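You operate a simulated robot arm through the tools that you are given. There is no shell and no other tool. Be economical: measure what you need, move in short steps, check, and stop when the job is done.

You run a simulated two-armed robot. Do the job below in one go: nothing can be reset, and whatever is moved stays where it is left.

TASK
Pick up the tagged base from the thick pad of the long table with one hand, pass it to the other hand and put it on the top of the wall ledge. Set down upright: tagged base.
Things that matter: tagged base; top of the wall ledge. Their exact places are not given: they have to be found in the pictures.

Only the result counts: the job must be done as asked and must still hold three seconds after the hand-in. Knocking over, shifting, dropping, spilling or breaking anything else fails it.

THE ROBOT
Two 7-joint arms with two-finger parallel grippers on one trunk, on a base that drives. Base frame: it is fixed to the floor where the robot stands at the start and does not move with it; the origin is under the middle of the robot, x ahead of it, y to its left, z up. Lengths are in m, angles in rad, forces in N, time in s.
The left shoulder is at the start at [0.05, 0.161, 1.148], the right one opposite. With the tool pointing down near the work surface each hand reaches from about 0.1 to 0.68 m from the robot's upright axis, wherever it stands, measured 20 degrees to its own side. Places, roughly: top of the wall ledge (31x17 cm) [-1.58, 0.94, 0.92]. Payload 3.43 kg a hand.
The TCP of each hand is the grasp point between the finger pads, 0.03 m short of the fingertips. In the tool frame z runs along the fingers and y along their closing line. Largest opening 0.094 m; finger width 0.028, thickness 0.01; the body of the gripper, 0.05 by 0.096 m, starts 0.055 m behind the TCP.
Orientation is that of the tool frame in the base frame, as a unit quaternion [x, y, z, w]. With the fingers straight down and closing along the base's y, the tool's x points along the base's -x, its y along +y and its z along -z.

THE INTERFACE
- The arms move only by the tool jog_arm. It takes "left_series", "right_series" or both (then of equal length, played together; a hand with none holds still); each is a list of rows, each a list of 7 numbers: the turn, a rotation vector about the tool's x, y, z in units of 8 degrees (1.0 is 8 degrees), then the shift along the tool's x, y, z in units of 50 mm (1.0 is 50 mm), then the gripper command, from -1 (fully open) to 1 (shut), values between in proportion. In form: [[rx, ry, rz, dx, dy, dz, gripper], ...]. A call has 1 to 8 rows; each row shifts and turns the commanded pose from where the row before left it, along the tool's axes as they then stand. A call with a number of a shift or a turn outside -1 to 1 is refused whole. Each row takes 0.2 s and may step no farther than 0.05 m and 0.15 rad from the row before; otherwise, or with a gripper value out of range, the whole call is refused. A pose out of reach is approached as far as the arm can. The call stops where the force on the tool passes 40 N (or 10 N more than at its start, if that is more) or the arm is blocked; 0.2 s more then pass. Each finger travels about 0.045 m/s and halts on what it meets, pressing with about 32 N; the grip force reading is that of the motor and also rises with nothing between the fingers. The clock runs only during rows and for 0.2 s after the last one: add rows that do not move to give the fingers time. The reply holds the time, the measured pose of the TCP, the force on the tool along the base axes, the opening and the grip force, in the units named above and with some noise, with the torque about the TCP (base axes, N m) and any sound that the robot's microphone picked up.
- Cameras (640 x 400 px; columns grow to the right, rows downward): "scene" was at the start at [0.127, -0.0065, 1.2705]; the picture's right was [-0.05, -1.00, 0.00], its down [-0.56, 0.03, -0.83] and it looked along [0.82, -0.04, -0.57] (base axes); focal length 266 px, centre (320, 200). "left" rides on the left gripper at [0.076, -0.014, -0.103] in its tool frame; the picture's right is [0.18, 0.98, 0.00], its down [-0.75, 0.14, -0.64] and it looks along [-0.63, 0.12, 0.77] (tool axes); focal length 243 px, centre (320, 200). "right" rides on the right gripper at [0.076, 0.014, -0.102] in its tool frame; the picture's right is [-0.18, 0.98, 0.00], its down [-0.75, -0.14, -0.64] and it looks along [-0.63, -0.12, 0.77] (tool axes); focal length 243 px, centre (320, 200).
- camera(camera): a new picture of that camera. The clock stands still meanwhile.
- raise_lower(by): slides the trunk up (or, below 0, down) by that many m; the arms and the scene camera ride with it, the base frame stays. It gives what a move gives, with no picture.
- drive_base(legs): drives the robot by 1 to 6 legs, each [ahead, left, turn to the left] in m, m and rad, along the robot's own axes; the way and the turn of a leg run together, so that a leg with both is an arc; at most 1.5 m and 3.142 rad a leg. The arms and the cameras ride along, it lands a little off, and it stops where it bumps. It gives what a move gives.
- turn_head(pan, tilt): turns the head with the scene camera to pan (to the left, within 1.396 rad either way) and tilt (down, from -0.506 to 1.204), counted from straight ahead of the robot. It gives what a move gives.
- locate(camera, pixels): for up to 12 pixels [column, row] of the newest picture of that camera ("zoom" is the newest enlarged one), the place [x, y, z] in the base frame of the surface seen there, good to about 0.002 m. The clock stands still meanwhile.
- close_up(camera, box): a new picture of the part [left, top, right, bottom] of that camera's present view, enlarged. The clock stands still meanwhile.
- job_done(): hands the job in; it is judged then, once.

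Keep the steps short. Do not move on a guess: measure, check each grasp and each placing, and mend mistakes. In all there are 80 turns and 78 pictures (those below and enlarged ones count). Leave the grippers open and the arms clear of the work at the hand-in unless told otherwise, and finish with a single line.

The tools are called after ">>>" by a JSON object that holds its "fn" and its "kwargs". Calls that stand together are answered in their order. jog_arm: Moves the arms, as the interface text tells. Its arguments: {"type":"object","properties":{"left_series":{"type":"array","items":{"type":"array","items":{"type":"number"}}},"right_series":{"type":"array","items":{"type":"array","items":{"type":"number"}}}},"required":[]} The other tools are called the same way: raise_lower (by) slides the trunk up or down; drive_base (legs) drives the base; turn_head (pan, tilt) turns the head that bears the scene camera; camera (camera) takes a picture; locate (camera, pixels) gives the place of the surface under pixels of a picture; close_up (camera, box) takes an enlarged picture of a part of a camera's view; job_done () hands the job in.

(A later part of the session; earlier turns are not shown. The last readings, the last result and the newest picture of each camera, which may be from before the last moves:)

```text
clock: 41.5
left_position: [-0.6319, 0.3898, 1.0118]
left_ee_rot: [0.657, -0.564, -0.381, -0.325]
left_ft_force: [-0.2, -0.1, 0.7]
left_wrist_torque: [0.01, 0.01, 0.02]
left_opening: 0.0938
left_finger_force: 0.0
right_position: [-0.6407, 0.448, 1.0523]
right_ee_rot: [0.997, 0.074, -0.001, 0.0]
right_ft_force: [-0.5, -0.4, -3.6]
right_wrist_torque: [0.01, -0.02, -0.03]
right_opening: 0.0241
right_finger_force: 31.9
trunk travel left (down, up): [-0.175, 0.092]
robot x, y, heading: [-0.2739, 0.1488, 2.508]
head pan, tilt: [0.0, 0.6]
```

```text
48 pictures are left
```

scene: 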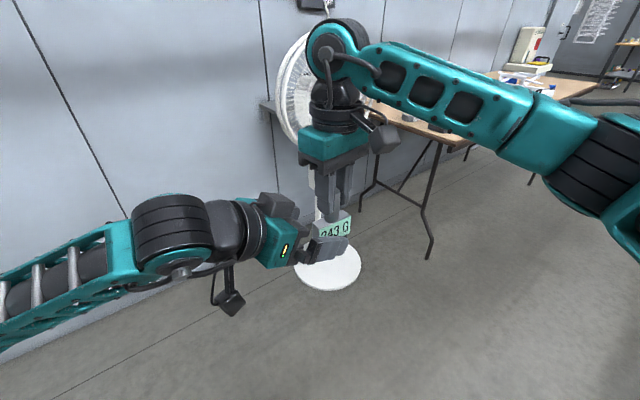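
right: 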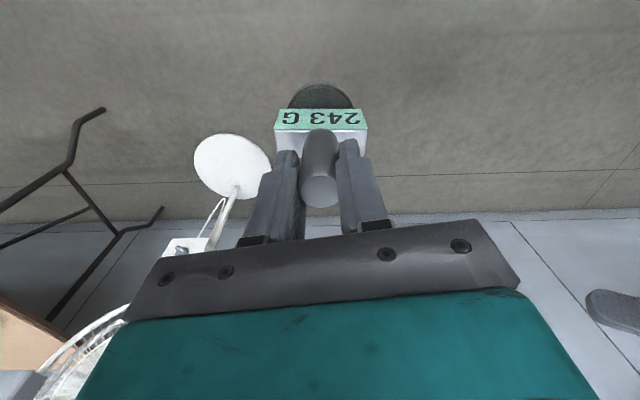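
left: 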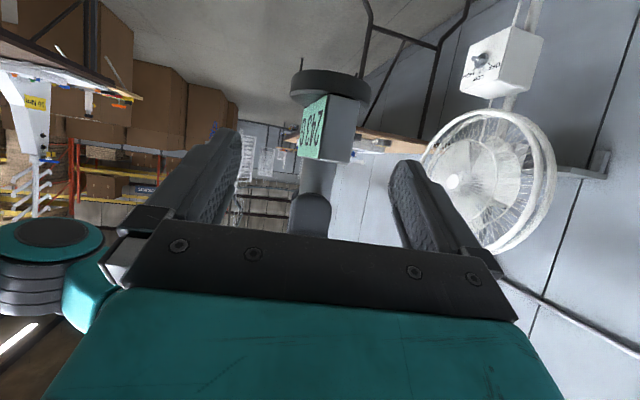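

Block is between the fingers. Last 4.5 cm.

>>> {"fn": "jog_arm", "kwargs": {"left_series": [[0, 0, 0, -0.02, 0.04, 0.45, -1], [0, 0, 0, -0.02, 0.03, 0.45, -1], [0, 0, 0, 0, 0, 0, -1]]}}

>>> {"fn": "camera", "kwargs": {"camera": "left"}}

>>> {"fn": "close_up", "kwargs": {"camera": "scene", "box": [240, 140, 400, 265]}}

```text
clock: 42.3
left_position: [-0.6417, 0.4292, 0.9907]
left_ee_rot: [0.658, -0.562, -0.381, -0.325]
left_ft_force: [0.0, -1.0, 0.3]
left_wrist_torque: [0.02, -0.03, 0.01]
left_opening: 0.0938
left_finger_force: 0.0
right_position: [-0.6413, 0.4471, 1.051]
right_ee_rot: [0.997, 0.075, 0.0, -0.001]
right_ft_force: [-0.2, 0.6, -1.8]
right_wrist_torque: [-0.02, -0.01, -0.01]
right_opening: 0.0242
right_finger_force: 32.3
trunk travel left (down, up): [-0.175, 0.092]
robot x, y, heading: [-0.2738, 0.1497, 2.51]
head pan, tilt: [0.0, 0.6]
```

```text
47 pictures are left
```

left: 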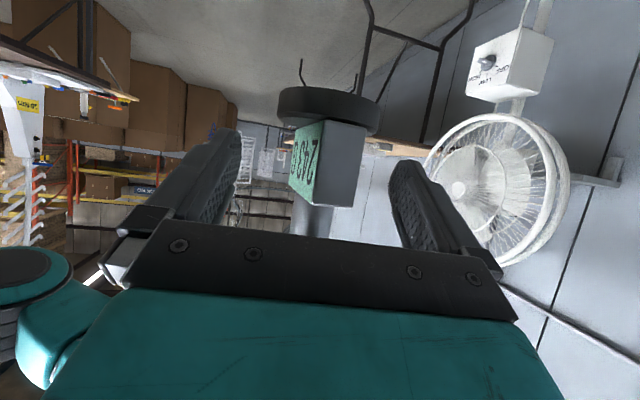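

```text
3.20 times, centred on (320, 202) of scene
```

zoom: 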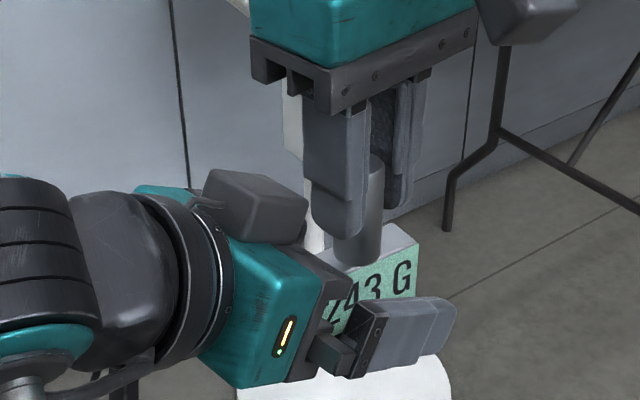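

Position matches the plan and the block lies between the left pads. Close the left hand while the right keeps holding.

>>> {"fn": "jog_arm", "kwargs": {"left_series": [[0, 0, 0, 0, 0, 0, 1], [0, 0, 0, 0, 0, 0, 1], [0, 0, 0, 0, 0, 0, 1], [0, 0, 0, 0, 0, 0, 1], [0, 0, 0, 0, 0, 0, 1], [0, 0, 0, 0, 0, 0, 1]]}}

>>> {"fn": "camera", "kwargs": {"camera": "left"}}

>>> {"fn": "close_up", "kwargs": {"camera": "scene", "box": [240, 140, 400, 265]}}

```text
clock: 43.7
left_position: [-0.6412, 0.4282, 0.9913]
left_ee_rot: [0.658, -0.564, -0.38, -0.325]
left_ft_force: [-1.3, -2.6, 1.5]
left_wrist_torque: [-0.25, 0.05, -0.25]
left_opening: 0.0264
left_finger_force: 32.1
right_position: [-0.6422, 0.4483, 1.0517]
right_ee_rot: [0.997, 0.075, 0.0, 0.0]
right_ft_force: [2.0, 2.4, -2.6]
right_wrist_torque: [0.42, -0.11, 0.3]
right_opening: 0.0242
right_finger_force: 31.8
trunk travel left (down, up): [-0.175, 0.092]
robot x, y, heading: [-0.272, 0.1487, 2.513]
head pan, tilt: [0.0, 0.6]
```

```text
45 pictures are left
```

left: 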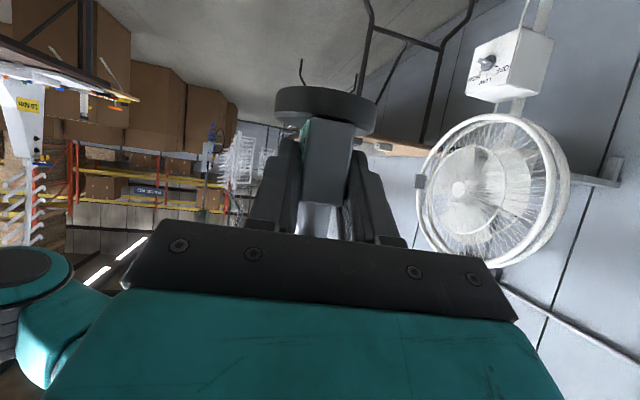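

```text
3.20 times, centred on (320, 202) of scene
```

zoom: 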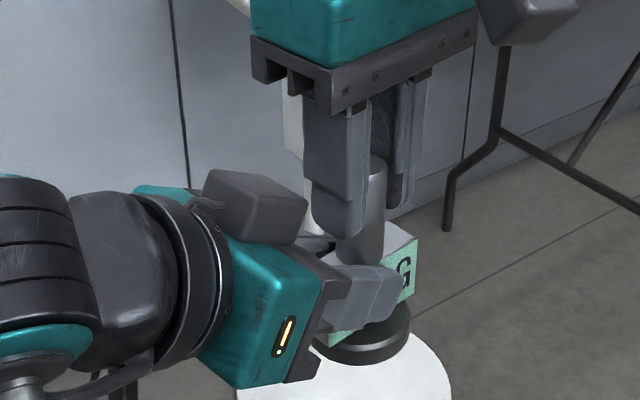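

Left holds at 0.0264 m with 32 N and low side loads. The left hand's housing is close to the right finger, so I open the right only to about 0.04 m and lift it straight up.

>>> {"fn": "jog_arm", "kwargs": {"right_series": [[0, 0, 0, 0, 0, 0, 0.15], [0, 0, 0, 0, 0, 0, 0.15], [0, 0, 0, 0, 0, 0, 0.15]], "left_series": [[0, 0, 0, 0, 0, 0, 1], [0, 0, 0, 0, 0, 0, 1], [0, 0, 0, 0, 0, 0, 1]]}}

>>> {"fn": "close_up", "kwargs": {"camera": "scene", "box": [240, 140, 400, 265]}}

```text
clock: 44.5
left_position: [-0.6417, 0.4291, 0.9908]
left_ee_rot: [0.657, -0.564, -0.379, -0.325]
left_ft_force: [0.1, 0.3, 0.2]
left_wrist_torque: [-0.08, 0.0, -0.01]
left_opening: 0.0257
left_finger_force: 32.1
right_position: [-0.6417, 0.4463, 1.0519]
right_ee_rot: [0.997, 0.075, 0.0, 0.0]
right_ft_force: [0.5, 0.0, 0.1]
right_wrist_torque: [-0.03, 0.03, -0.02]
right_opening: 0.0399
right_finger_force: 0.0
trunk travel left (down, up): [-0.175, 0.092]
robot x, y, heading: [-0.2719, 0.1466, 2.511]
head pan, tilt: [0.0, 0.6]
```

```text
3.20 times, centred on (320, 202) of scene
```

zoom: 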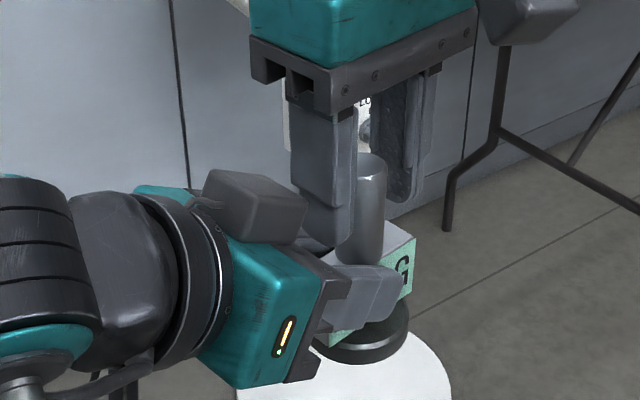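

Right reads no load. Lift it straight up.

>>> {"fn": "jog_arm", "kwargs": {"right_series": [[0, 0, 0, 0, 0, -0.5, 0.15], [0, 0, 0, 0, 0, -0.8, 0.15], [0, 0, 0, 0, 0, -0.8, 0.15], [0, 0, 0, 0, 0, 0, 0.15]]}}

>>> {"fn": "camera", "kwargs": {"camera": "scene"}}

```text
clock: 45.5
left_position: [-0.6413, 0.4299, 0.9917]
left_ee_rot: [0.658, -0.563, -0.381, -0.325]
left_ft_force: [-0.1, 0.0, 0.0]
left_wrist_torque: [-0.05, 0.01, 0.0]
left_opening: 0.0259
left_finger_force: 32.1
right_position: [-0.6422, 0.4474, 1.1571]
right_ee_rot: [0.997, 0.075, 0.0, 0.0]
right_ft_force: [0.4, 0.0, 0.1]
right_wrist_torque: [-0.04, 0.02, -0.02]
right_opening: 0.0399
right_finger_force: 0.0
trunk travel left (down, up): [-0.175, 0.092]
robot x, y, heading: [-0.2745, 0.153, 2.509]
head pan, tilt: [0.0, 0.6]
```

```text
42 pictures are left
```

scene: 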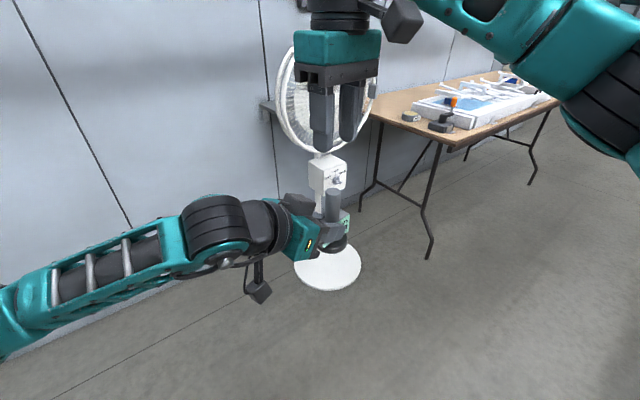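

Left holds it alone. Move the right arm away to the right side and inspect the held object.

>>> {"fn": "jog_arm", "kwargs": {"right_series": [[0, 0, 0, 0.85, -0.285, 0, 0.15], [0, 0, 0, 0.85, -0.285, 0, 0.15], [0, 0, 0, 0.85, -0.285, 0, 0.15], [0, 0, 0, 0.85, -0.285, 0, 0.15], [0, 0, 0, 0.85, -0.285, 0, 0.15]]}}

>>> {"fn": "close_up", "kwargs": {"camera": "scene", "box": [250, 160, 394, 270]}}

>>> {"fn": "camera", "kwargs": {"camera": "left"}}

```text
clock: 46.7
left_position: [-0.6404, 0.4288, 0.9907]
left_ee_rot: [0.657, -0.564, -0.38, -0.325]
left_ft_force: [0.5, -0.7, 0.3]
left_wrist_torque: [-0.02, 0.0, 0.04]
left_opening: 0.0257
left_finger_force: 31.9
right_position: [-0.4414, 0.5479, 1.1553]
right_ee_rot: [0.997, 0.075, 0.0, 0.001]
right_ft_force: [0.0, -0.2, -0.7]
right_wrist_torque: [0.03, 0.02, 0.0]
right_opening: 0.0399
right_finger_force: 0.0
trunk travel left (down, up): [-0.175, 0.092]
robot x, y, heading: [-0.2763, 0.1517, 2.508]
head pan, tilt: [0.0, 0.6]
```

```text
3.64 times, centred on (322, 215) of scene
```

zoom: 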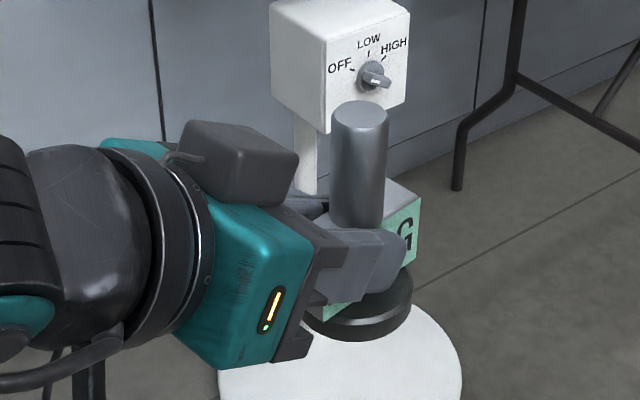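

```text
40 pictures are left
```

left: 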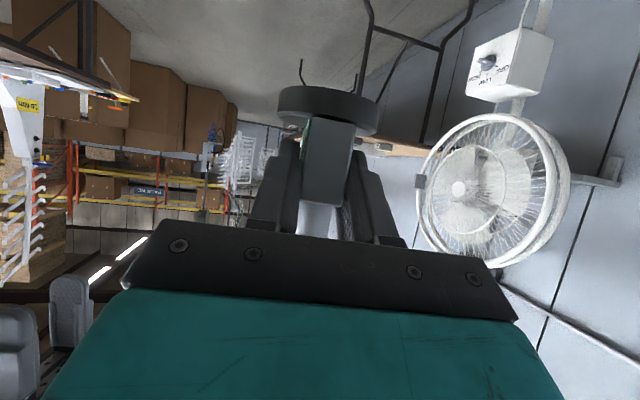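

Upright and firm. Measure post top and disc relative to the left TCP.

>>> {"fn": "locate", "kwargs": {"camera": "zoom", "pixels": [[360, 112], [360, 220], [375, 325], [365, 338], [408, 300], [395, 195], [330, 395]]}}

>>> {"fn": "locate", "kwargs": {"camera": "left", "pixels": [[325, 100], [282, 100], [374, 110], [328, 160], [330, 125], [618, 175], [600, 176]]}}

```text
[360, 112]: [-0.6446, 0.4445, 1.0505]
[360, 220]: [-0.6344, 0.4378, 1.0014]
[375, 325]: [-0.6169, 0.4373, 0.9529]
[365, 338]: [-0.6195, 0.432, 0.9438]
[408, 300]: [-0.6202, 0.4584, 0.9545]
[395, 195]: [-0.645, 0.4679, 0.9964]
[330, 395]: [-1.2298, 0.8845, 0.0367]
```

```text
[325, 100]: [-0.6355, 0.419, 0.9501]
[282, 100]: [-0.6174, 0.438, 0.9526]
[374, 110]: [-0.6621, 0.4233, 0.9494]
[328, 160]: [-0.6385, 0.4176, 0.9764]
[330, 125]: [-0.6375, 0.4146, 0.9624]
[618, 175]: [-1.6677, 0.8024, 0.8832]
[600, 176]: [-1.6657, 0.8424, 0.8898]
```

Object bottom is about 0.050 m below the left TCP. Now turn the left hand to point straight ahead of the robot (a pure yaw of 45° about the vertical) and tuck the right arm back.

>>> {"fn": "jog_arm", "kwargs": {"left_series": [[-0.814, 0, -0.466, 0, 0, 0, 1], [-0.814, 0, -0.466, 0, 0, 0, 1], [-0.814, 0, -0.466, 0, 0, 0, 1], [-0.814, 0, -0.466, 0, 0, 0, 1], [-0.814, 0, -0.466, 0, 0, 0, 1], [-0.814, 0, -0.466, 0, 0, 0, 1]], "right_series": [[0, 0, 0, 0.71, 0.35, 0, -1], [0, 0, 0, 0.71, 0.35, 0, -1], [0, 0, 0, 0.71, 0.35, 0, -1], [0, 0, 0, 0.71, 0.35, 0, -1], [0, 0, 0, 0, 0, 0, -1], [0, 0, 0, 0, 0, 0, -1]]}}

>>> {"fn": "camera", "kwargs": {"camera": "scene"}}

```text
clock: 48.1
left_position: [-0.6413, 0.4277, 0.9909]
left_ee_rot: [0.823, -0.268, -0.477, -0.154]
left_ft_force: [0.1, -0.6, 0.1]
left_wrist_torque: [-0.02, -0.05, 0.0]
left_opening: 0.0259
left_finger_force: 31.4
right_position: [-0.2913, 0.5016, 1.1551]
right_ee_rot: [0.997, 0.075, 0.0, 0.001]
right_ft_force: [0.2, -0.2, 0.0]
right_wrist_torque: [-0.02, -0.02, 0.0]
right_opening: 0.0941
right_finger_force: 0.2
trunk travel left (down, up): [-0.175, 0.092]
robot x, y, heading: [-0.2748, 0.1503, 2.509]
head pan, tilt: [0.0, 0.6]
```

```text
39 pictures are left
```

scene: 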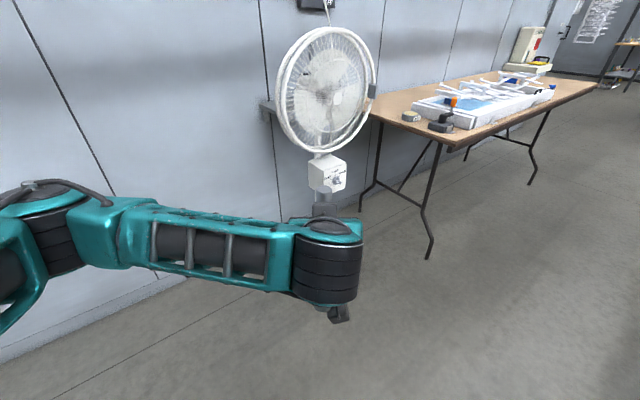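

Yaw worked; the elbow sticks out to the left. Extend the left hand ahead 0.18, left 0.10 and up 0.04 to straighten the arm.

>>> {"fn": "jog_arm", "kwargs": {"left_series": [[0, 0, 0, -0.5, 0.4, 0.544, 1], [0, 0, 0, -0.5, 0.4, 0.544, 1], [0, 0, 0, -0.5, 0.4, 0.544, 1], [0, 0, 0, -0.5, 0.4, 0.544, 1], [0, 0, 0, -0.5, 0.4, 0.544, 1], [0, 0, 0, 0, 0, 0, 1]]}}

>>> {"fn": "turn_head", "kwargs": {"pan": 0.2, "tilt": 0.5}}

>>> {"fn": "camera", "kwargs": {"camera": "scene"}}

>>> {"fn": "camera", "kwargs": {"camera": "left"}}

```text
clock: 49.5
left_position: [-0.8491, 0.4529, 1.0338]
left_ee_rot: [0.822, -0.27, -0.476, -0.155]
left_ft_force: [-0.1, 0.9, -2.1]
left_wrist_torque: [-0.03, -0.05, 0.01]
left_opening: 0.0257
left_finger_force: 32.0
right_position: [-0.2917, 0.5011, 1.1551]
right_ee_rot: [0.997, 0.075, 0.0, 0.0]
right_ft_force: [0.5, -0.2, 0.0]
right_wrist_torque: [-0.01, -0.01, 0.02]
right_opening: 0.0939
right_finger_force: 0.1
trunk travel left (down, up): [-0.175, 0.092]
robot x, y, heading: [-0.2727, 0.1495, 2.509]
head pan, tilt: [0.0, 0.6]
```

```text
clock: 50.2
left_position: [-0.8488, 0.454, 1.0321]
left_ee_rot: [0.822, -0.27, -0.476, -0.155]
left_ft_force: [0.1, 0.3, -2.4]
left_wrist_torque: [-0.03, -0.05, 0.0]
left_opening: 0.0257
left_finger_force: 31.8
right_position: [-0.292, 0.5024, 1.1552]
right_ee_rot: [0.997, 0.075, 0.0, -0.001]
right_ft_force: [-0.8, 0.5, -0.3]
right_wrist_torque: [-0.03, -0.02, 0.0]
right_opening: 0.0939
right_finger_force: 0.1
trunk travel left (down, up): [-0.175, 0.092]
robot x, y, heading: [-0.2698, 0.1502, 2.509]
head pan, tilt: [0.201, 0.499]
```

```text
38 pictures are left
```

scene: 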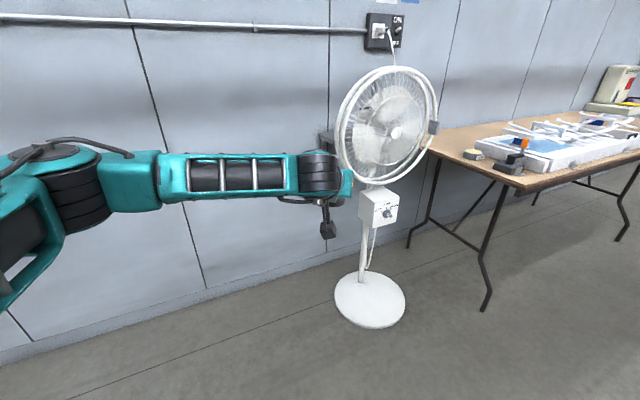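

```text
37 pictures are left
```

left: 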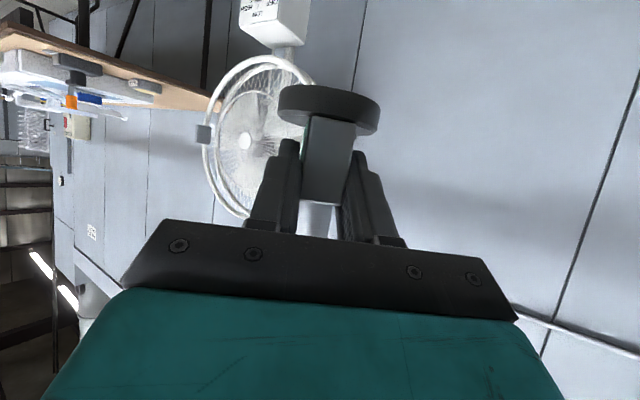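

Weight now reads -2.4 N and the hand is extended. Measure where the elbow and forearm sit, the ledge's visible corner, and the pipe.

>>> {"fn": "locate", "kwargs": {"camera": "scene", "pixels": [[45, 155], [10, 160], [75, 200], [320, 160], [328, 140], [250, 29], [385, 30], [340, 85], [368, 180], [337, 300], [404, 300], [368, 326]]}}

```text
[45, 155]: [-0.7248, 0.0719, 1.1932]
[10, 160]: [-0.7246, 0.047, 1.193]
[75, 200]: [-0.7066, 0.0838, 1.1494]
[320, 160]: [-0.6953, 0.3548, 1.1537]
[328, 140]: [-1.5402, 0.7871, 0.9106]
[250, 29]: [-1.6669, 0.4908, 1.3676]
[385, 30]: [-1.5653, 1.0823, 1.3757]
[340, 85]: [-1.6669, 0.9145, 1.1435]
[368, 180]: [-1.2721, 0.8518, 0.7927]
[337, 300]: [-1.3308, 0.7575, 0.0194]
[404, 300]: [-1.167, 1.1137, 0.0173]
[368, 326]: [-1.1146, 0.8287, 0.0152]
```

The elbow needs wall clearance. Try extending the hand another 10 cm ahead so the robot can stand farther back.

>>> {"fn": "jog_arm", "kwargs": {"left_series": [[0, 0, 0, -0.333, 0, 0.577, 1], [0, 0, 0, -0.333, 0, 0.577, 1], [0, 0, 0, -0.333, 0, 0.577, 1], [0, 0, 0, 0, 0, 0, 1]]}}

>>> {"fn": "turn_head", "kwargs": {"pan": 0.6, "tilt": 0.5}}

>>> {"fn": "camera", "kwargs": {"camera": "scene"}}

```text
clock: 51.2
left_position: [-0.9292, 0.5136, 1.0326]
left_ee_rot: [0.823, -0.269, -0.477, -0.154]
left_ft_force: [0.2, 0.4, -3.6]
left_wrist_torque: [-0.02, -0.05, -0.03]
left_opening: 0.0259
left_finger_force: 31.8
right_position: [-0.2928, 0.501, 1.1554]
right_ee_rot: [0.997, 0.074, 0.0, 0.001]
right_ft_force: [-0.3, -1.0, 0.5]
right_wrist_torque: [0.0, 0.02, -0.02]
right_opening: 0.0943
right_finger_force: 0.0
trunk travel left (down, up): [-0.175, 0.092]
robot x, y, heading: [-0.2714, 0.1514, 2.508]
head pan, tilt: [0.201, 0.499]
```

```text
clock: 52.1
left_position: [-0.9276, 0.5128, 1.0323]
left_ee_rot: [0.822, -0.269, -0.477, -0.155]
left_ft_force: [0.0, 0.1, -2.7]
left_wrist_torque: [-0.03, -0.03, -0.03]
left_opening: 0.0259
left_finger_force: 31.9
right_position: [-0.2924, 0.4999, 1.1558]
right_ee_rot: [0.997, 0.075, -0.001, 0.0]
right_ft_force: [-0.3, -0.4, 0.0]
right_wrist_torque: [0.0, -0.01, 0.02]
right_opening: 0.094
right_finger_force: 0.0
trunk travel left (down, up): [-0.175, 0.092]
robot x, y, heading: [-0.272, 0.1516, 2.51]
head pan, tilt: [0.6, 0.499]
```

```text
36 pictures are left
```

scene: 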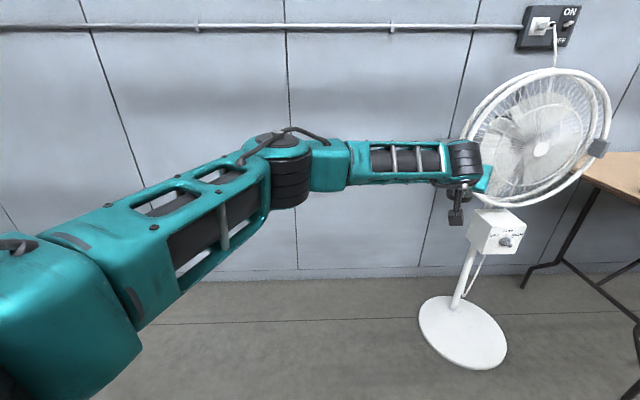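

Reached; the arm is straighter. Measure the elbow and forearm.

>>> {"fn": "locate", "kwargs": {"camera": "scene", "pixels": [[262, 140], [285, 150], [325, 155], [400, 150], [465, 150], [150, 205], [240, 160]]}}

```text
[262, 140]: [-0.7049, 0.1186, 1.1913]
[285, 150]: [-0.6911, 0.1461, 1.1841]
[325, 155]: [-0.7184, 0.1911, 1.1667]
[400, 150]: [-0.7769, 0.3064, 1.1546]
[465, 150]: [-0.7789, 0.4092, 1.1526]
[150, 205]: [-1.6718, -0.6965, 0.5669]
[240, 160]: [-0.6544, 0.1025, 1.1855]
```

Plan: turn to heading 2.269, step toward -y 0.3 m, then toward the wall 0.75 m. That keeps the hand well clear of the fan, and I can come in along +y afterwards.

>>> {"fn": "drive_base", "kwargs": {"legs": [[0, 0, -0.241], [-0.23, 0.193, 0]]}}

>>> {"fn": "camera", "kwargs": {"camera": "left"}}

>>> {"fn": "camera", "kwargs": {"camera": "scene"}}

```text
clock: 55.3
left_position: [-0.8241, 0.358, 1.0322]
left_ee_rot: [0.785, -0.366, -0.454, -0.21]
left_ft_force: [-0.1, -0.6, -3.2]
left_wrist_torque: [-0.05, -0.02, -0.01]
left_opening: 0.0258
left_finger_force: 32.0
right_position: [-0.2086, 0.1952, 1.1554]
right_ee_rot: [0.999, -0.046, 0.001, 0.0]
right_ft_force: [1.3, -0.3, 1.4]
right_wrist_torque: [0.0, -0.04, 0.02]
right_opening: 0.094
right_finger_force: 0.1
trunk travel left (down, up): [-0.175, 0.092]
robot x, y, heading: [-0.2752, -0.1498, 2.268]
head pan, tilt: [0.6, 0.499]
```

```text
35 pictures are left
```

left: 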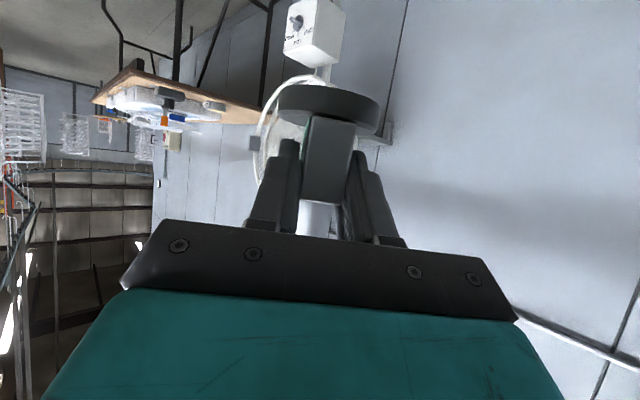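

```text
34 pictures are left
```

scene: 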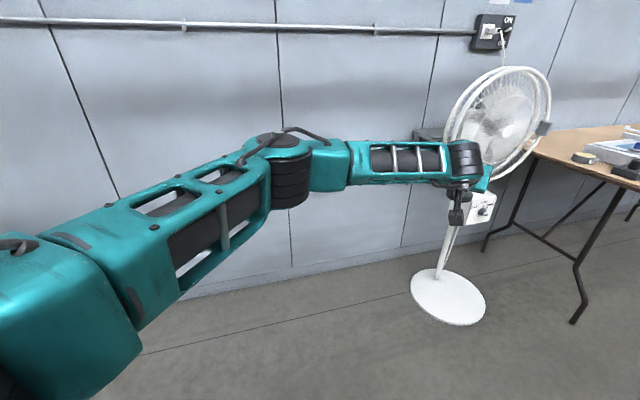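

No slip. Drive toward the wall by 0.65 m (base -x), then look.

>>> {"fn": "drive_base", "kwargs": {"legs": [[0.418, 0.498, 0]]}}

>>> {"fn": "camera", "kwargs": {"camera": "scene"}}

>>> {"fn": "camera", "kwargs": {"camera": "left"}}

```text
clock: 60.1
left_position: [-1.4737, 0.3599, 1.0325]
left_ee_rot: [0.784, -0.367, -0.454, -0.211]
left_ft_force: [-1.5, 0.5, -2.6]
left_wrist_torque: [-0.02, -0.02, -0.01]
left_opening: 0.026
left_finger_force: 31.6
right_position: [-0.8581, 0.1983, 1.1545]
right_ee_rot: [0.999, -0.046, 0.0, 0.001]
right_ft_force: [-0.1, 0.2, 0.3]
right_wrist_torque: [0.03, -0.02, 0.01]
right_opening: 0.094
right_finger_force: 0.0
trunk travel left (down, up): [-0.175, 0.092]
robot x, y, heading: [-0.9231, -0.1479, 2.261]
head pan, tilt: [0.6, 0.499]
```

```text
33 pictures are left
```

scene: 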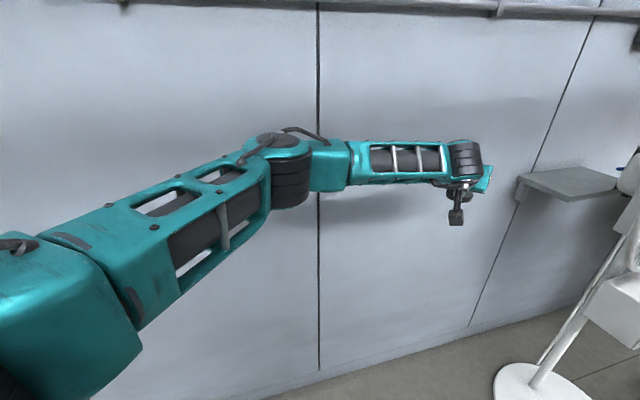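

```text
32 pictures are left
```

left: 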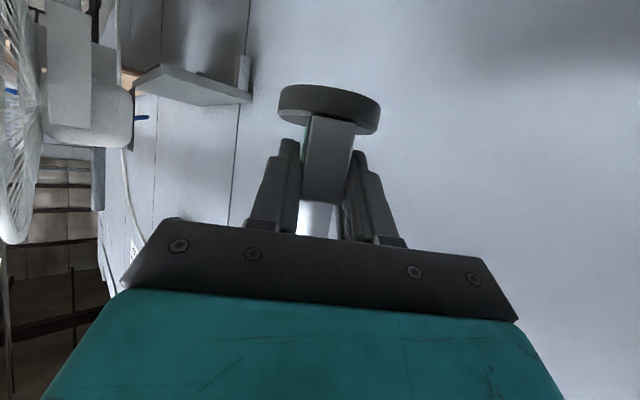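

The ledge and the back of the fan are now visible. Turn the head toward them and measure.

>>> {"fn": "turn_head", "kwargs": {"pan": 0.05, "tilt": 0.35}}

>>> {"fn": "camera", "kwargs": {"camera": "scene"}}

```text
clock: 61.1
left_position: [-1.4732, 0.3623, 1.0327]
left_ee_rot: [0.784, -0.367, -0.454, -0.212]
left_ft_force: [0.4, -0.4, -3.0]
left_wrist_torque: [-0.08, 0.01, -0.01]
left_opening: 0.0259
left_finger_force: 32.0
right_position: [-0.8583, 0.1977, 1.1553]
right_ee_rot: [0.999, -0.045, 0.0, 0.001]
right_ft_force: [-0.4, 0.6, 0.1]
right_wrist_torque: [-0.02, -0.01, 0.04]
right_opening: 0.094
right_finger_force: 0.1
trunk travel left (down, up): [-0.175, 0.092]
robot x, y, heading: [-0.9245, -0.1509, 2.262]
head pan, tilt: [0.051, 0.351]
```

```text
31 pictures are left
```

scene: 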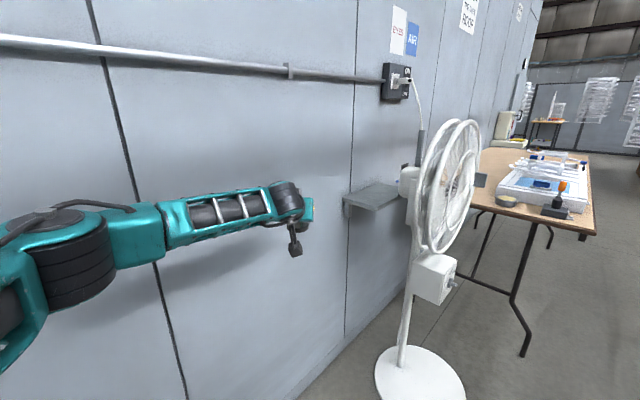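

>>> {"fn": "close_up", "kwargs": {"camera": "scene", "box": [330, 120, 490, 220]}}

>>> {"fn": "locate", "kwargs": {"camera": "zoom", "pixels": [[60, 312], [155, 345], [180, 250], [290, 285], [150, 300], [220, 290], [295, 300], [275, 270], [350, 250], [365, 200], [390, 330], [380, 170]]}}

```text
4.00 times, centred on (410, 170) of scene
```

zoom: 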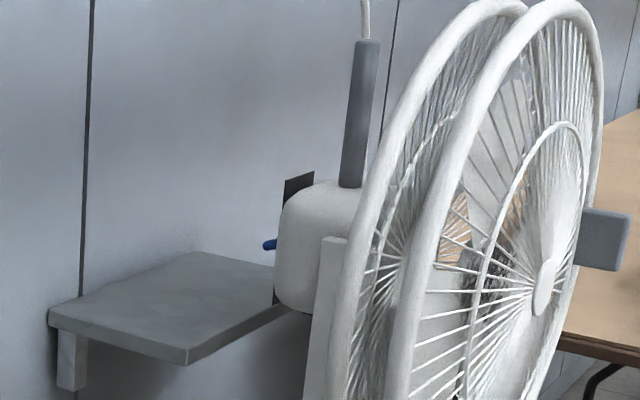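

```text
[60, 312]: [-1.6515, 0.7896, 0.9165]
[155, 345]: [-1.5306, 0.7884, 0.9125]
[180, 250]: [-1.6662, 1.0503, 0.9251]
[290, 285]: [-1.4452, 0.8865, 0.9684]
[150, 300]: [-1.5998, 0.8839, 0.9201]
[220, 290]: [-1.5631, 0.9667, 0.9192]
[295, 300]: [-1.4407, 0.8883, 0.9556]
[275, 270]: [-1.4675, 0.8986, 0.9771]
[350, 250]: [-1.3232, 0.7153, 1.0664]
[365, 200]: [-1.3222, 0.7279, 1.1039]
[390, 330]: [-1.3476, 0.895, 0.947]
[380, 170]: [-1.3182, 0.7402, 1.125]
```

Ledge top is z ≈ 0.9195, its near end y 0.786. The fan motor's back reaches x ≈ -1.47 at y ≥ 0.89. Target for the object: (-1.59, 0.85). Drive (-0.10, +0.33) to just short of the ledge end.

>>> {"fn": "drive_base", "kwargs": {"legs": [[0.318, -0.1335, 0]]}}

>>> {"fn": "camera", "kwargs": {"camera": "scene"}}

>>> {"fn": "camera", "kwargs": {"camera": "left"}}

```text
clock: 63.4
left_position: [-1.5751, 0.6899, 1.0331]
left_ee_rot: [0.784, -0.367, -0.455, -0.211]
left_ft_force: [0.4, -0.8, -1.8]
left_wrist_torque: [-0.05, -0.01, 0.0]
left_opening: 0.0257
left_finger_force: 32.4
right_position: [-0.9615, 0.5272, 1.1548]
right_ee_rot: [0.999, -0.046, 0.0, 0.001]
right_ft_force: [0.0, -0.1, 0.3]
right_wrist_torque: [-0.05, 0.0, 0.01]
right_opening: 0.0938
right_finger_force: 0.1
trunk travel left (down, up): [-0.175, 0.092]
robot x, y, heading: [-1.0296, 0.1863, 2.267]
head pan, tilt: [0.051, 0.351]
```

```text
29 pictures are left
```

scene: 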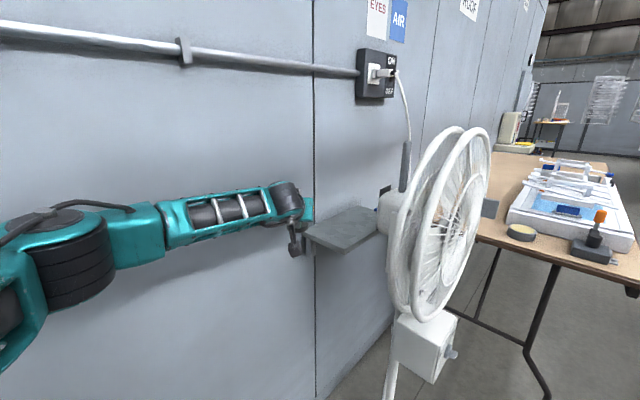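

```text
28 pictures are left
```

left: 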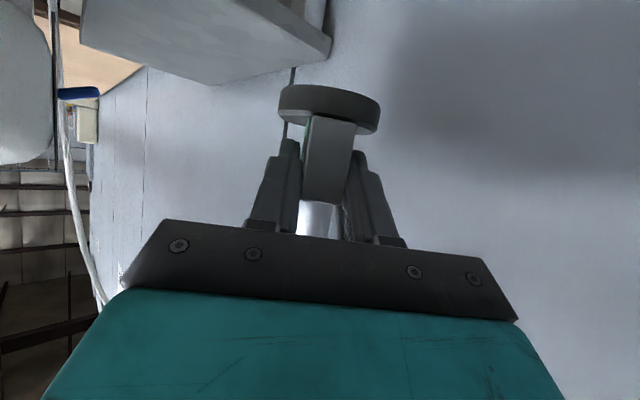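

Good so far. Object bottom is 6 cm above the ledge level, and the hand is just short of its end. Drive the last 0.147 m along +y.

>>> {"fn": "drive_base", "kwargs": {"legs": [[0.11, -0.097, 0]]}}

>>> {"fn": "camera", "kwargs": {"camera": "scene"}}

>>> {"fn": "camera", "kwargs": {"camera": "left"}}

```text
clock: 64.9
left_position: [-1.572, 0.8356, 1.0325]
left_ee_rot: [0.784, -0.366, -0.455, -0.211]
left_ft_force: [-0.3, 0.1, -3.1]
left_wrist_torque: [-0.04, 0.0, 0.01]
left_opening: 0.0256
left_finger_force: 31.8
right_position: [-0.9559, 0.6709, 1.1565]
right_ee_rot: [0.999, -0.045, 0.0, 0.001]
right_ft_force: [-0.2, 0.2, 0.2]
right_wrist_torque: [0.0, -0.03, 0.03]
right_opening: 0.094
right_finger_force: 0.1
trunk travel left (down, up): [-0.175, 0.092]
robot x, y, heading: [-1.022, 0.3254, 2.267]
head pan, tilt: [0.051, 0.351]
```

```text
27 pictures are left
```

scene: 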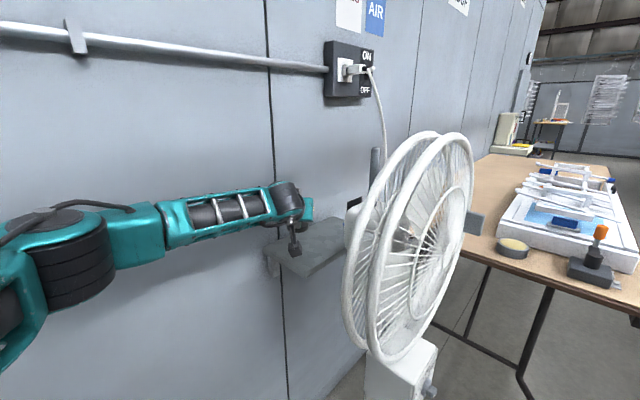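

```text
26 pictures are left
```

left: 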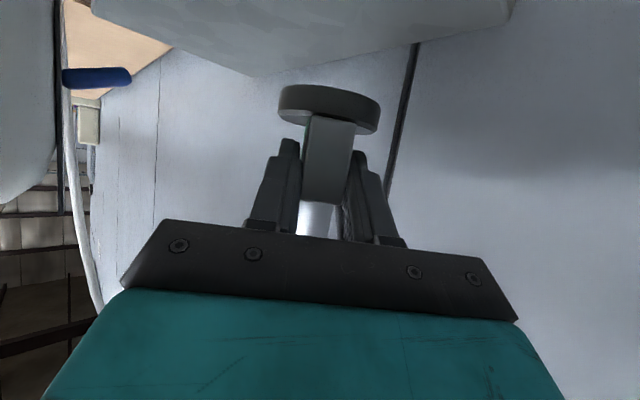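

Check the left hand's hanging camera housing (px ~295,245) against the ledge before lowering.

>>> {"fn": "close_up", "kwargs": {"camera": "scene", "box": [240, 170, 360, 290]}}

>>> {"fn": "locate", "kwargs": {"camera": "zoom", "pixels": [[220, 330], [190, 345], [210, 340], [220, 270], [100, 300], [150, 355], [300, 330], [230, 210], [200, 300]]}}

>>> {"fn": "locate", "kwargs": {"camera": "left", "pixels": [[280, 70], [255, 74], [400, 47], [450, 36], [328, 108], [325, 150]]}}

```text
3.33 times, centred on (300, 230) of scene
```

zoom: 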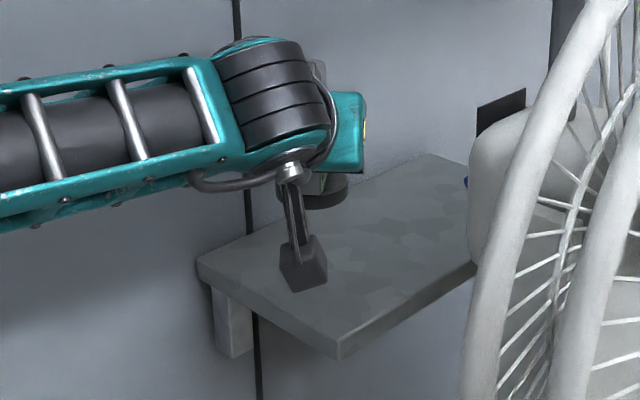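

```text
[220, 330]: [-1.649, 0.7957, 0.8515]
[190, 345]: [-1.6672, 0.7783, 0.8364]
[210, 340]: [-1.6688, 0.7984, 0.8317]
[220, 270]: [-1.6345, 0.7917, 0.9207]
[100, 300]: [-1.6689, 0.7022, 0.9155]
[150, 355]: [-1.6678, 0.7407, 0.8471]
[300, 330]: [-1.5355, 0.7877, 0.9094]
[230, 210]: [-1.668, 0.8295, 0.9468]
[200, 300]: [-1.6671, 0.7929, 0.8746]
```

```text
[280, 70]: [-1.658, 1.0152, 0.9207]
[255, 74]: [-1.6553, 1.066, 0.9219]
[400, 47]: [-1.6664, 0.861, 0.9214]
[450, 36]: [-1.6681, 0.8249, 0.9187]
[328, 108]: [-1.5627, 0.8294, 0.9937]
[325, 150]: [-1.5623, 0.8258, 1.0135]
```

>>> {"fn": "locate", "kwargs": {"camera": "zoom", "pixels": [[302, 270], [290, 285], [320, 275], [300, 240], [293, 175], [345, 150], [328, 195], [285, 250]]}}

```text
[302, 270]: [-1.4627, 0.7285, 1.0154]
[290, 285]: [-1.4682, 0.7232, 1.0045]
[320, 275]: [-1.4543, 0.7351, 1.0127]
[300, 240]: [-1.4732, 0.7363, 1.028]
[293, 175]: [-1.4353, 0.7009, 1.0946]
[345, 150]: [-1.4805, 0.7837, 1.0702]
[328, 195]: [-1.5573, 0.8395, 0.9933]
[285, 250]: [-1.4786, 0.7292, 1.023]
```

The housing hangs off the ledge's end and stays above its top, so there is room. Object axis is over (-1.583, 0.849). Lower 5 cm straight down.

>>> {"fn": "jog_arm", "kwargs": {"left_series": [[0, 0, 0, 0.346, 0, 0.2, 1], [0, 0, 0, 0.346, 0, 0.2, 1], [0, 0, 0, 0.174, 0, 0.1, 1], [0, 0, 0, 0, 0, 0, 1]]}}

>>> {"fn": "close_up", "kwargs": {"camera": "scene", "box": [240, 170, 360, 290]}}

>>> {"fn": "camera", "kwargs": {"camera": "left"}}

```text
clock: 65.9
left_position: [-1.5711, 0.8359, 0.981]
left_ee_rot: [0.784, -0.366, -0.455, -0.211]
left_ft_force: [0.4, -0.4, -2.0]
left_wrist_torque: [-0.06, -0.05, -0.04]
left_opening: 0.0257
left_finger_force: 31.9
right_position: [-0.9565, 0.672, 1.1552]
right_ee_rot: [0.999, -0.045, 0.0, -0.001]
right_ft_force: [-0.7, -0.3, -0.5]
right_wrist_torque: [-0.01, -0.02, -0.03]
right_opening: 0.0941
right_finger_force: 0.0
trunk travel left (down, up): [-0.175, 0.092]
robot x, y, heading: [-1.0198, 0.3257, 2.27]
head pan, tilt: [0.051, 0.351]
```

```text
3.33 times, centred on (300, 230) of scene
```

zoom: 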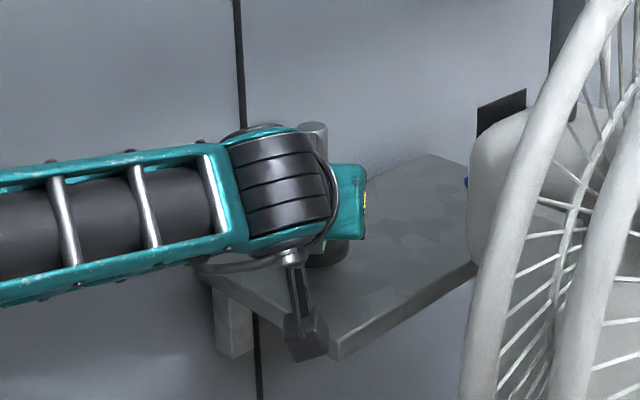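

```text
23 pictures are left
```

left: 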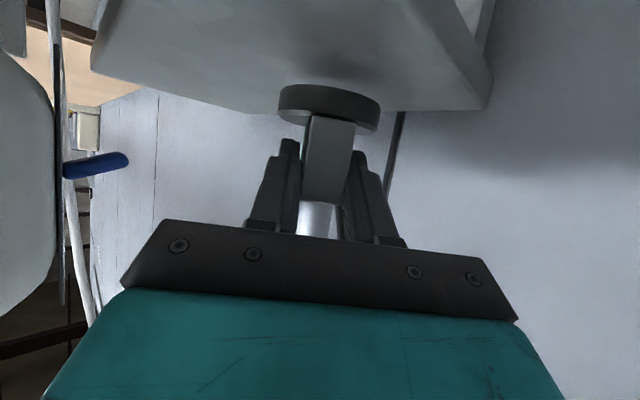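

About 1 cm remains. Lower 8 mm in small steps and watch the force.

>>> {"fn": "jog_arm", "kwargs": {"left_series": [[0, 0, 0, 0.07, 0, 0.04, 1], [0, 0, 0, 0.035, 0, 0.02, 1], [0, 0, 0, 0.035, 0, 0.02, 1], [0, 0, 0, 0, 0, 0, 1]]}}

>>> {"fn": "jog_arm", "kwargs": {"left_series": [[0, 0, 0, 0.026, 0, 0.015, 1], [0, 0, 0, 0, 0, 0, 1]]}}

>>> {"fn": "camera", "kwargs": {"camera": "left"}}

```text
clock: 66.9
left_position: [-1.5705, 0.835, 0.9739]
left_ee_rot: [0.784, -0.367, -0.454, -0.211]
left_ft_force: [-0.2, -0.8, -2.2]
left_wrist_torque: [0.0, -0.04, -0.02]
left_opening: 0.0261
left_finger_force: 31.7
right_position: [-0.956, 0.6712, 1.155]
right_ee_rot: [0.999, -0.045, 0.001, 0.0]
right_ft_force: [-0.7, 0.1, -0.3]
right_wrist_torque: [0.01, -0.02, 0.0]
right_opening: 0.0939
right_finger_force: 0.0
trunk travel left (down, up): [-0.175, 0.092]
robot x, y, heading: [-1.0216, 0.3254, 2.269]
head pan, tilt: [0.051, 0.351]
```

```text
clock: 67.5
left_position: [-1.5709, 0.8356, 0.9718]
left_ee_rot: [0.784, -0.367, -0.454, -0.211]
left_ft_force: [0.5, -0.1, -2.5]
left_wrist_torque: [-0.05, 0.0, 0.0]
left_opening: 0.0256
left_finger_force: 31.8
right_position: [-0.9555, 0.6719, 1.1551]
right_ee_rot: [0.999, -0.045, 0.0, 0.0]
right_ft_force: [0.0, -0.5, 0.3]
right_wrist_torque: [0.0, 0.0, 0.01]
right_opening: 0.0939
right_finger_force: 0.0
trunk travel left (down, up): [-0.175, 0.092]
robot x, y, heading: [-1.0242, 0.3253, 2.267]
head pan, tilt: [0.051, 0.351]
```

```text
22 pictures are left
```

left: 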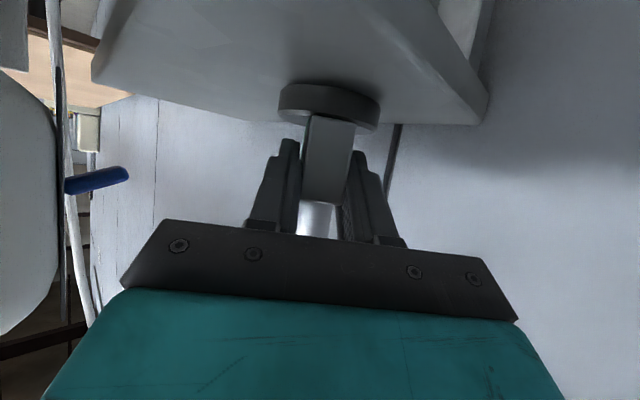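

No contact yet (-2.5 N). Go on in 1 mm steps.

>>> {"fn": "jog_arm", "kwargs": {"left_series": [[0, 0, 0, 0.0173, 0, 0.01, 1], [0, 0, 0, 0, 0, 0, 1]]}}

>>> {"fn": "jog_arm", "kwargs": {"left_series": [[0, 0, 0, 0.0173, 0, 0.01, 1], [0, 0, 0, 0, 0, 0, 1]]}}

>>> {"fn": "jog_arm", "kwargs": {"left_series": [[0, 0, 0, 0.0173, 0, 0.01, 1], [0, 0, 0, 0, 0, 0, 1]]}}

```text
clock: 68.1
left_position: [-1.5717, 0.8355, 0.9708]
left_ee_rot: [0.785, -0.365, -0.455, -0.21]
left_ft_force: [-0.5, 0.0, -2.6]
left_wrist_torque: [-0.02, -0.01, 0.02]
left_opening: 0.0259
left_finger_force: 32.6
right_position: [-0.9565, 0.6722, 1.1544]
right_ee_rot: [0.999, -0.045, -0.001, 0.001]
right_ft_force: [-0.3, -0.2, 0.1]
right_wrist_torque: [-0.03, 0.03, 0.04]
right_opening: 0.0939
right_finger_force: 0.1
trunk travel left (down, up): [-0.175, 0.092]
robot x, y, heading: [-1.0213, 0.3283, 2.267]
head pan, tilt: [0.051, 0.351]
```

```text
clock: 68.7
left_position: [-1.5722, 0.8349, 0.9703]
left_ee_rot: [0.784, -0.367, -0.454, -0.211]
left_ft_force: [0.2, 0.3, -2.9]
left_wrist_torque: [0.03, -0.08, -0.02]
left_opening: 0.0259
left_finger_force: 32.0
right_position: [-0.9561, 0.673, 1.1545]
right_ee_rot: [0.999, -0.046, 0.0, 0.0]
right_ft_force: [0.1, 0.3, -0.3]
right_wrist_torque: [-0.03, -0.01, -0.02]
right_opening: 0.0938
right_finger_force: 0.0
trunk travel left (down, up): [-0.175, 0.092]
robot x, y, heading: [-1.0181, 0.3229, 2.272]
head pan, tilt: [0.051, 0.351]
```

```text
clock: 69.3
left_position: [-1.5714, 0.8352, 0.97]
left_ee_rot: [0.784, -0.365, -0.455, -0.21]
left_ft_force: [-0.9, -0.5, -2.0]
left_wrist_torque: [-0.04, -0.05, -0.01]
left_opening: 0.0257
left_finger_force: 32.3
right_position: [-0.9555, 0.6718, 1.1558]
right_ee_rot: [0.999, -0.045, 0.0, 0.0]
right_ft_force: [-0.7, -0.4, 0.4]
right_wrist_torque: [0.02, 0.01, 0.0]
right_opening: 0.0939
right_finger_force: 0.1
trunk travel left (down, up): [-0.175, 0.092]
robot x, y, heading: [-1.0204, 0.3292, 2.267]
head pan, tilt: [0.051, 0.351]
```

Still no clear contact. Measure the gap between the disc and ledge with the left camera.

>>> {"fn": "close_up", "kwargs": {"camera": "left", "box": [240, 60, 420, 172]}}

>>> {"fn": "jog_arm", "kwargs": {"left_series": [[0, 0, 0, 0.0173, 0, 0.01, 1], [0, 0, 0, 0, 0, 0, 1]]}}

>>> {"fn": "jog_arm", "kwargs": {"left_series": [[0, 0, 0, 0.0173, 0, 0.01, 1], [0, 0, 0, 0, 0, 0, 1]]}}

```text
3.56 times, centred on (330, 116) of left
```

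zoom: 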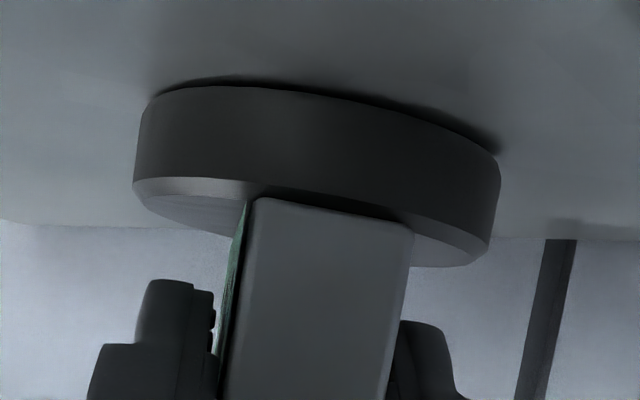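

```text
clock: 69.9
left_position: [-1.5724, 0.8361, 0.9679]
left_ee_rot: [0.784, -0.366, -0.455, -0.211]
left_ft_force: [-0.1, 0.5, -1.4]
left_wrist_torque: [-0.02, -0.07, -0.01]
left_opening: 0.0254
left_finger_force: 32.1
right_position: [-0.9558, 0.6702, 1.1549]
right_ee_rot: [0.999, -0.045, 0.0, 0.0]
right_ft_force: [-0.7, -0.1, 0.4]
right_wrist_torque: [-0.02, 0.02, 0.0]
right_opening: 0.094
right_finger_force: 0.1
trunk travel left (down, up): [-0.175, 0.092]
robot x, y, heading: [-1.0205, 0.3268, 2.266]
head pan, tilt: [0.051, 0.351]
```

```text
clock: 70.5
left_position: [-1.5724, 0.8343, 0.969]
left_ee_rot: [0.783, -0.366, -0.455, -0.212]
left_ft_force: [-1.7, -0.2, 1.6]
left_wrist_torque: [0.1, 0.0, 0.03]
left_opening: 0.0256
left_finger_force: 32.3
right_position: [-0.9577, 0.6702, 1.1544]
right_ee_rot: [0.999, -0.046, 0.001, 0.0]
right_ft_force: [-0.2, 0.3, -0.7]
right_wrist_torque: [0.03, -0.03, 0.02]
right_opening: 0.094
right_finger_force: 0.2
trunk travel left (down, up): [-0.175, 0.092]
robot x, y, heading: [-1.0194, 0.3289, 2.27]
head pan, tilt: [0.051, 0.351]
```

Contact: force went from -2.5 to +1.6 N, so the disc is resting. Open the left fingers to about 0.05 m.

>>> {"fn": "jog_arm", "kwargs": {"left_series": [[0, 0, 0, 0, 0, 0, 0.3], [0, 0, 0, 0, 0, 0, 0.1], [0, 0, 0, 0, 0, 0, -0.1], [0, 0, 0, 0, 0, 0, -0.1]]}}

>>> {"fn": "camera", "kwargs": {"camera": "left"}}

```text
clock: 71.5
left_position: [-1.5705, 0.8354, 0.9681]
left_ee_rot: [0.785, -0.366, -0.454, -0.21]
left_ft_force: [0.2, 0.9, 0.0]
left_wrist_torque: [0.0, 0.02, -0.04]
left_opening: 0.0516
left_finger_force: 0.1
right_position: [-0.9567, 0.6722, 1.1556]
right_ee_rot: [0.999, -0.046, 0.0, 0.0]
right_ft_force: [-0.5, -0.4, 0.3]
right_wrist_torque: [0.04, 0.0, 0.0]
right_opening: 0.0941
right_finger_force: 0.1
trunk travel left (down, up): [-0.175, 0.092]
robot x, y, heading: [-1.0201, 0.3246, 2.268]
head pan, tilt: [0.051, 0.351]
```

```text
20 pictures are left
```

left: 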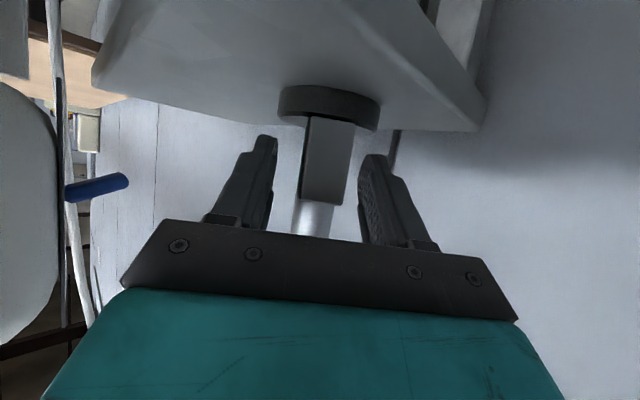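

Released; the object stands upright. Withdraw 7 cm along the fingers' line.

>>> {"fn": "jog_arm", "kwargs": {"left_series": [[0, 0, 0, 0, 0, -0.3, -0.1], [0, 0, 0, 0, 0, -0.5, -0.1], [0, 0, 0, 0, 0, -0.6, -0.1], [0, 0, 0, 0, 0, 0, -0.1]]}}

>>> {"fn": "camera", "kwargs": {"camera": "left"}}

>>> {"fn": "camera", "kwargs": {"camera": "scene"}}

```text
clock: 72.5
left_position: [-1.5314, 0.7877, 1.0034]
left_ee_rot: [0.784, -0.366, -0.454, -0.211]
left_ft_force: [0.3, -1.0, -0.3]
left_wrist_torque: [0.04, 0.0, 0.01]
left_opening: 0.0517
left_finger_force: 0.0
right_position: [-0.9559, 0.6718, 1.1546]
right_ee_rot: [0.999, -0.045, -0.001, 0.0]
right_ft_force: [0.1, 0.4, -0.5]
right_wrist_torque: [-0.03, 0.03, 0.0]
right_opening: 0.0941
right_finger_force: 0.0
trunk travel left (down, up): [-0.175, 0.092]
robot x, y, heading: [-1.0185, 0.3254, 2.273]
head pan, tilt: [0.051, 0.351]
```

```text
19 pictures are left
```

left: 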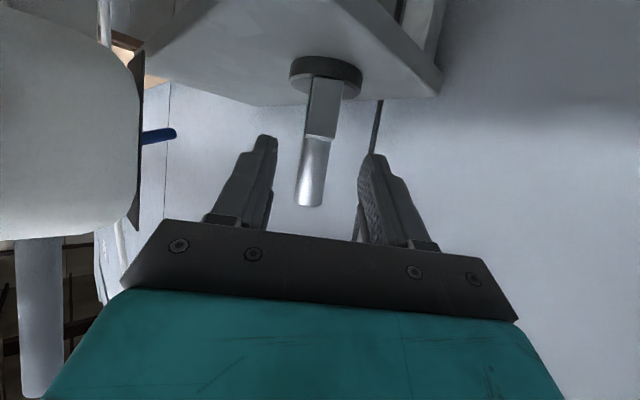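

```text
18 pictures are left
```

scene: 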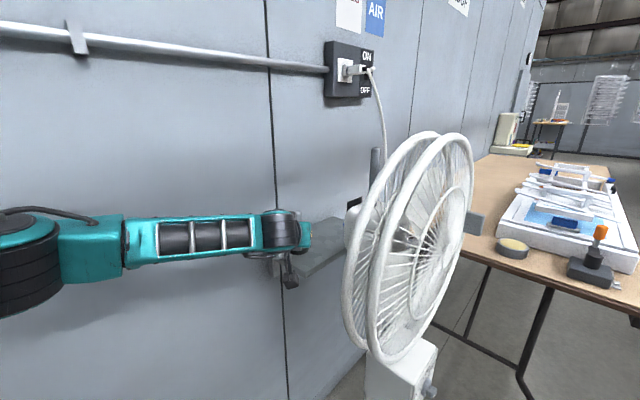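

Object stands freely on the ledge. Back the robot off along -y by 0.25 m.

>>> {"fn": "drive_base", "kwargs": {"legs": [[-0.1925, 0.16, 0]]}}

>>> {"fn": "camera", "kwargs": {"camera": "scene"}}

```text
clock: 74.5
left_position: [-1.534, 0.5382, 1.0034]
left_ee_rot: [0.784, -0.366, -0.454, -0.211]
left_ft_force: [-1.4, -0.2, -0.9]
left_wrist_torque: [0.0, -0.02, 0.0]
left_opening: 0.0516
left_finger_force: 0.1
right_position: [-0.9569, 0.4208, 1.1552]
right_ee_rot: [0.999, -0.045, 0.0, 0.0]
right_ft_force: [1.1, 0.9, -1.1]
right_wrist_torque: [0.0, 0.03, -0.01]
right_opening: 0.094
right_finger_force: 0.1
trunk travel left (down, up): [-0.175, 0.092]
robot x, y, heading: [-1.0212, 0.0742, 2.262]
head pan, tilt: [0.051, 0.351]
```

```text
17 pictures are left
```

scene: 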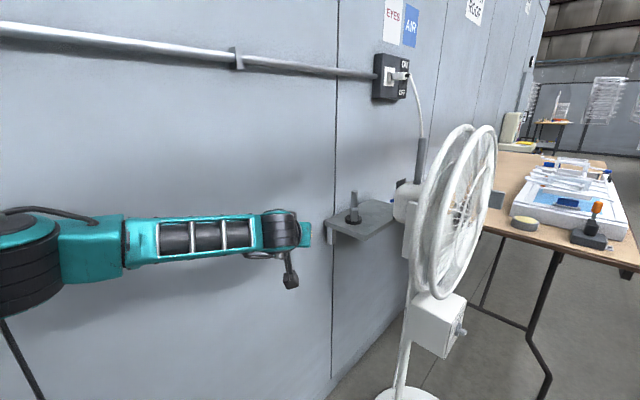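

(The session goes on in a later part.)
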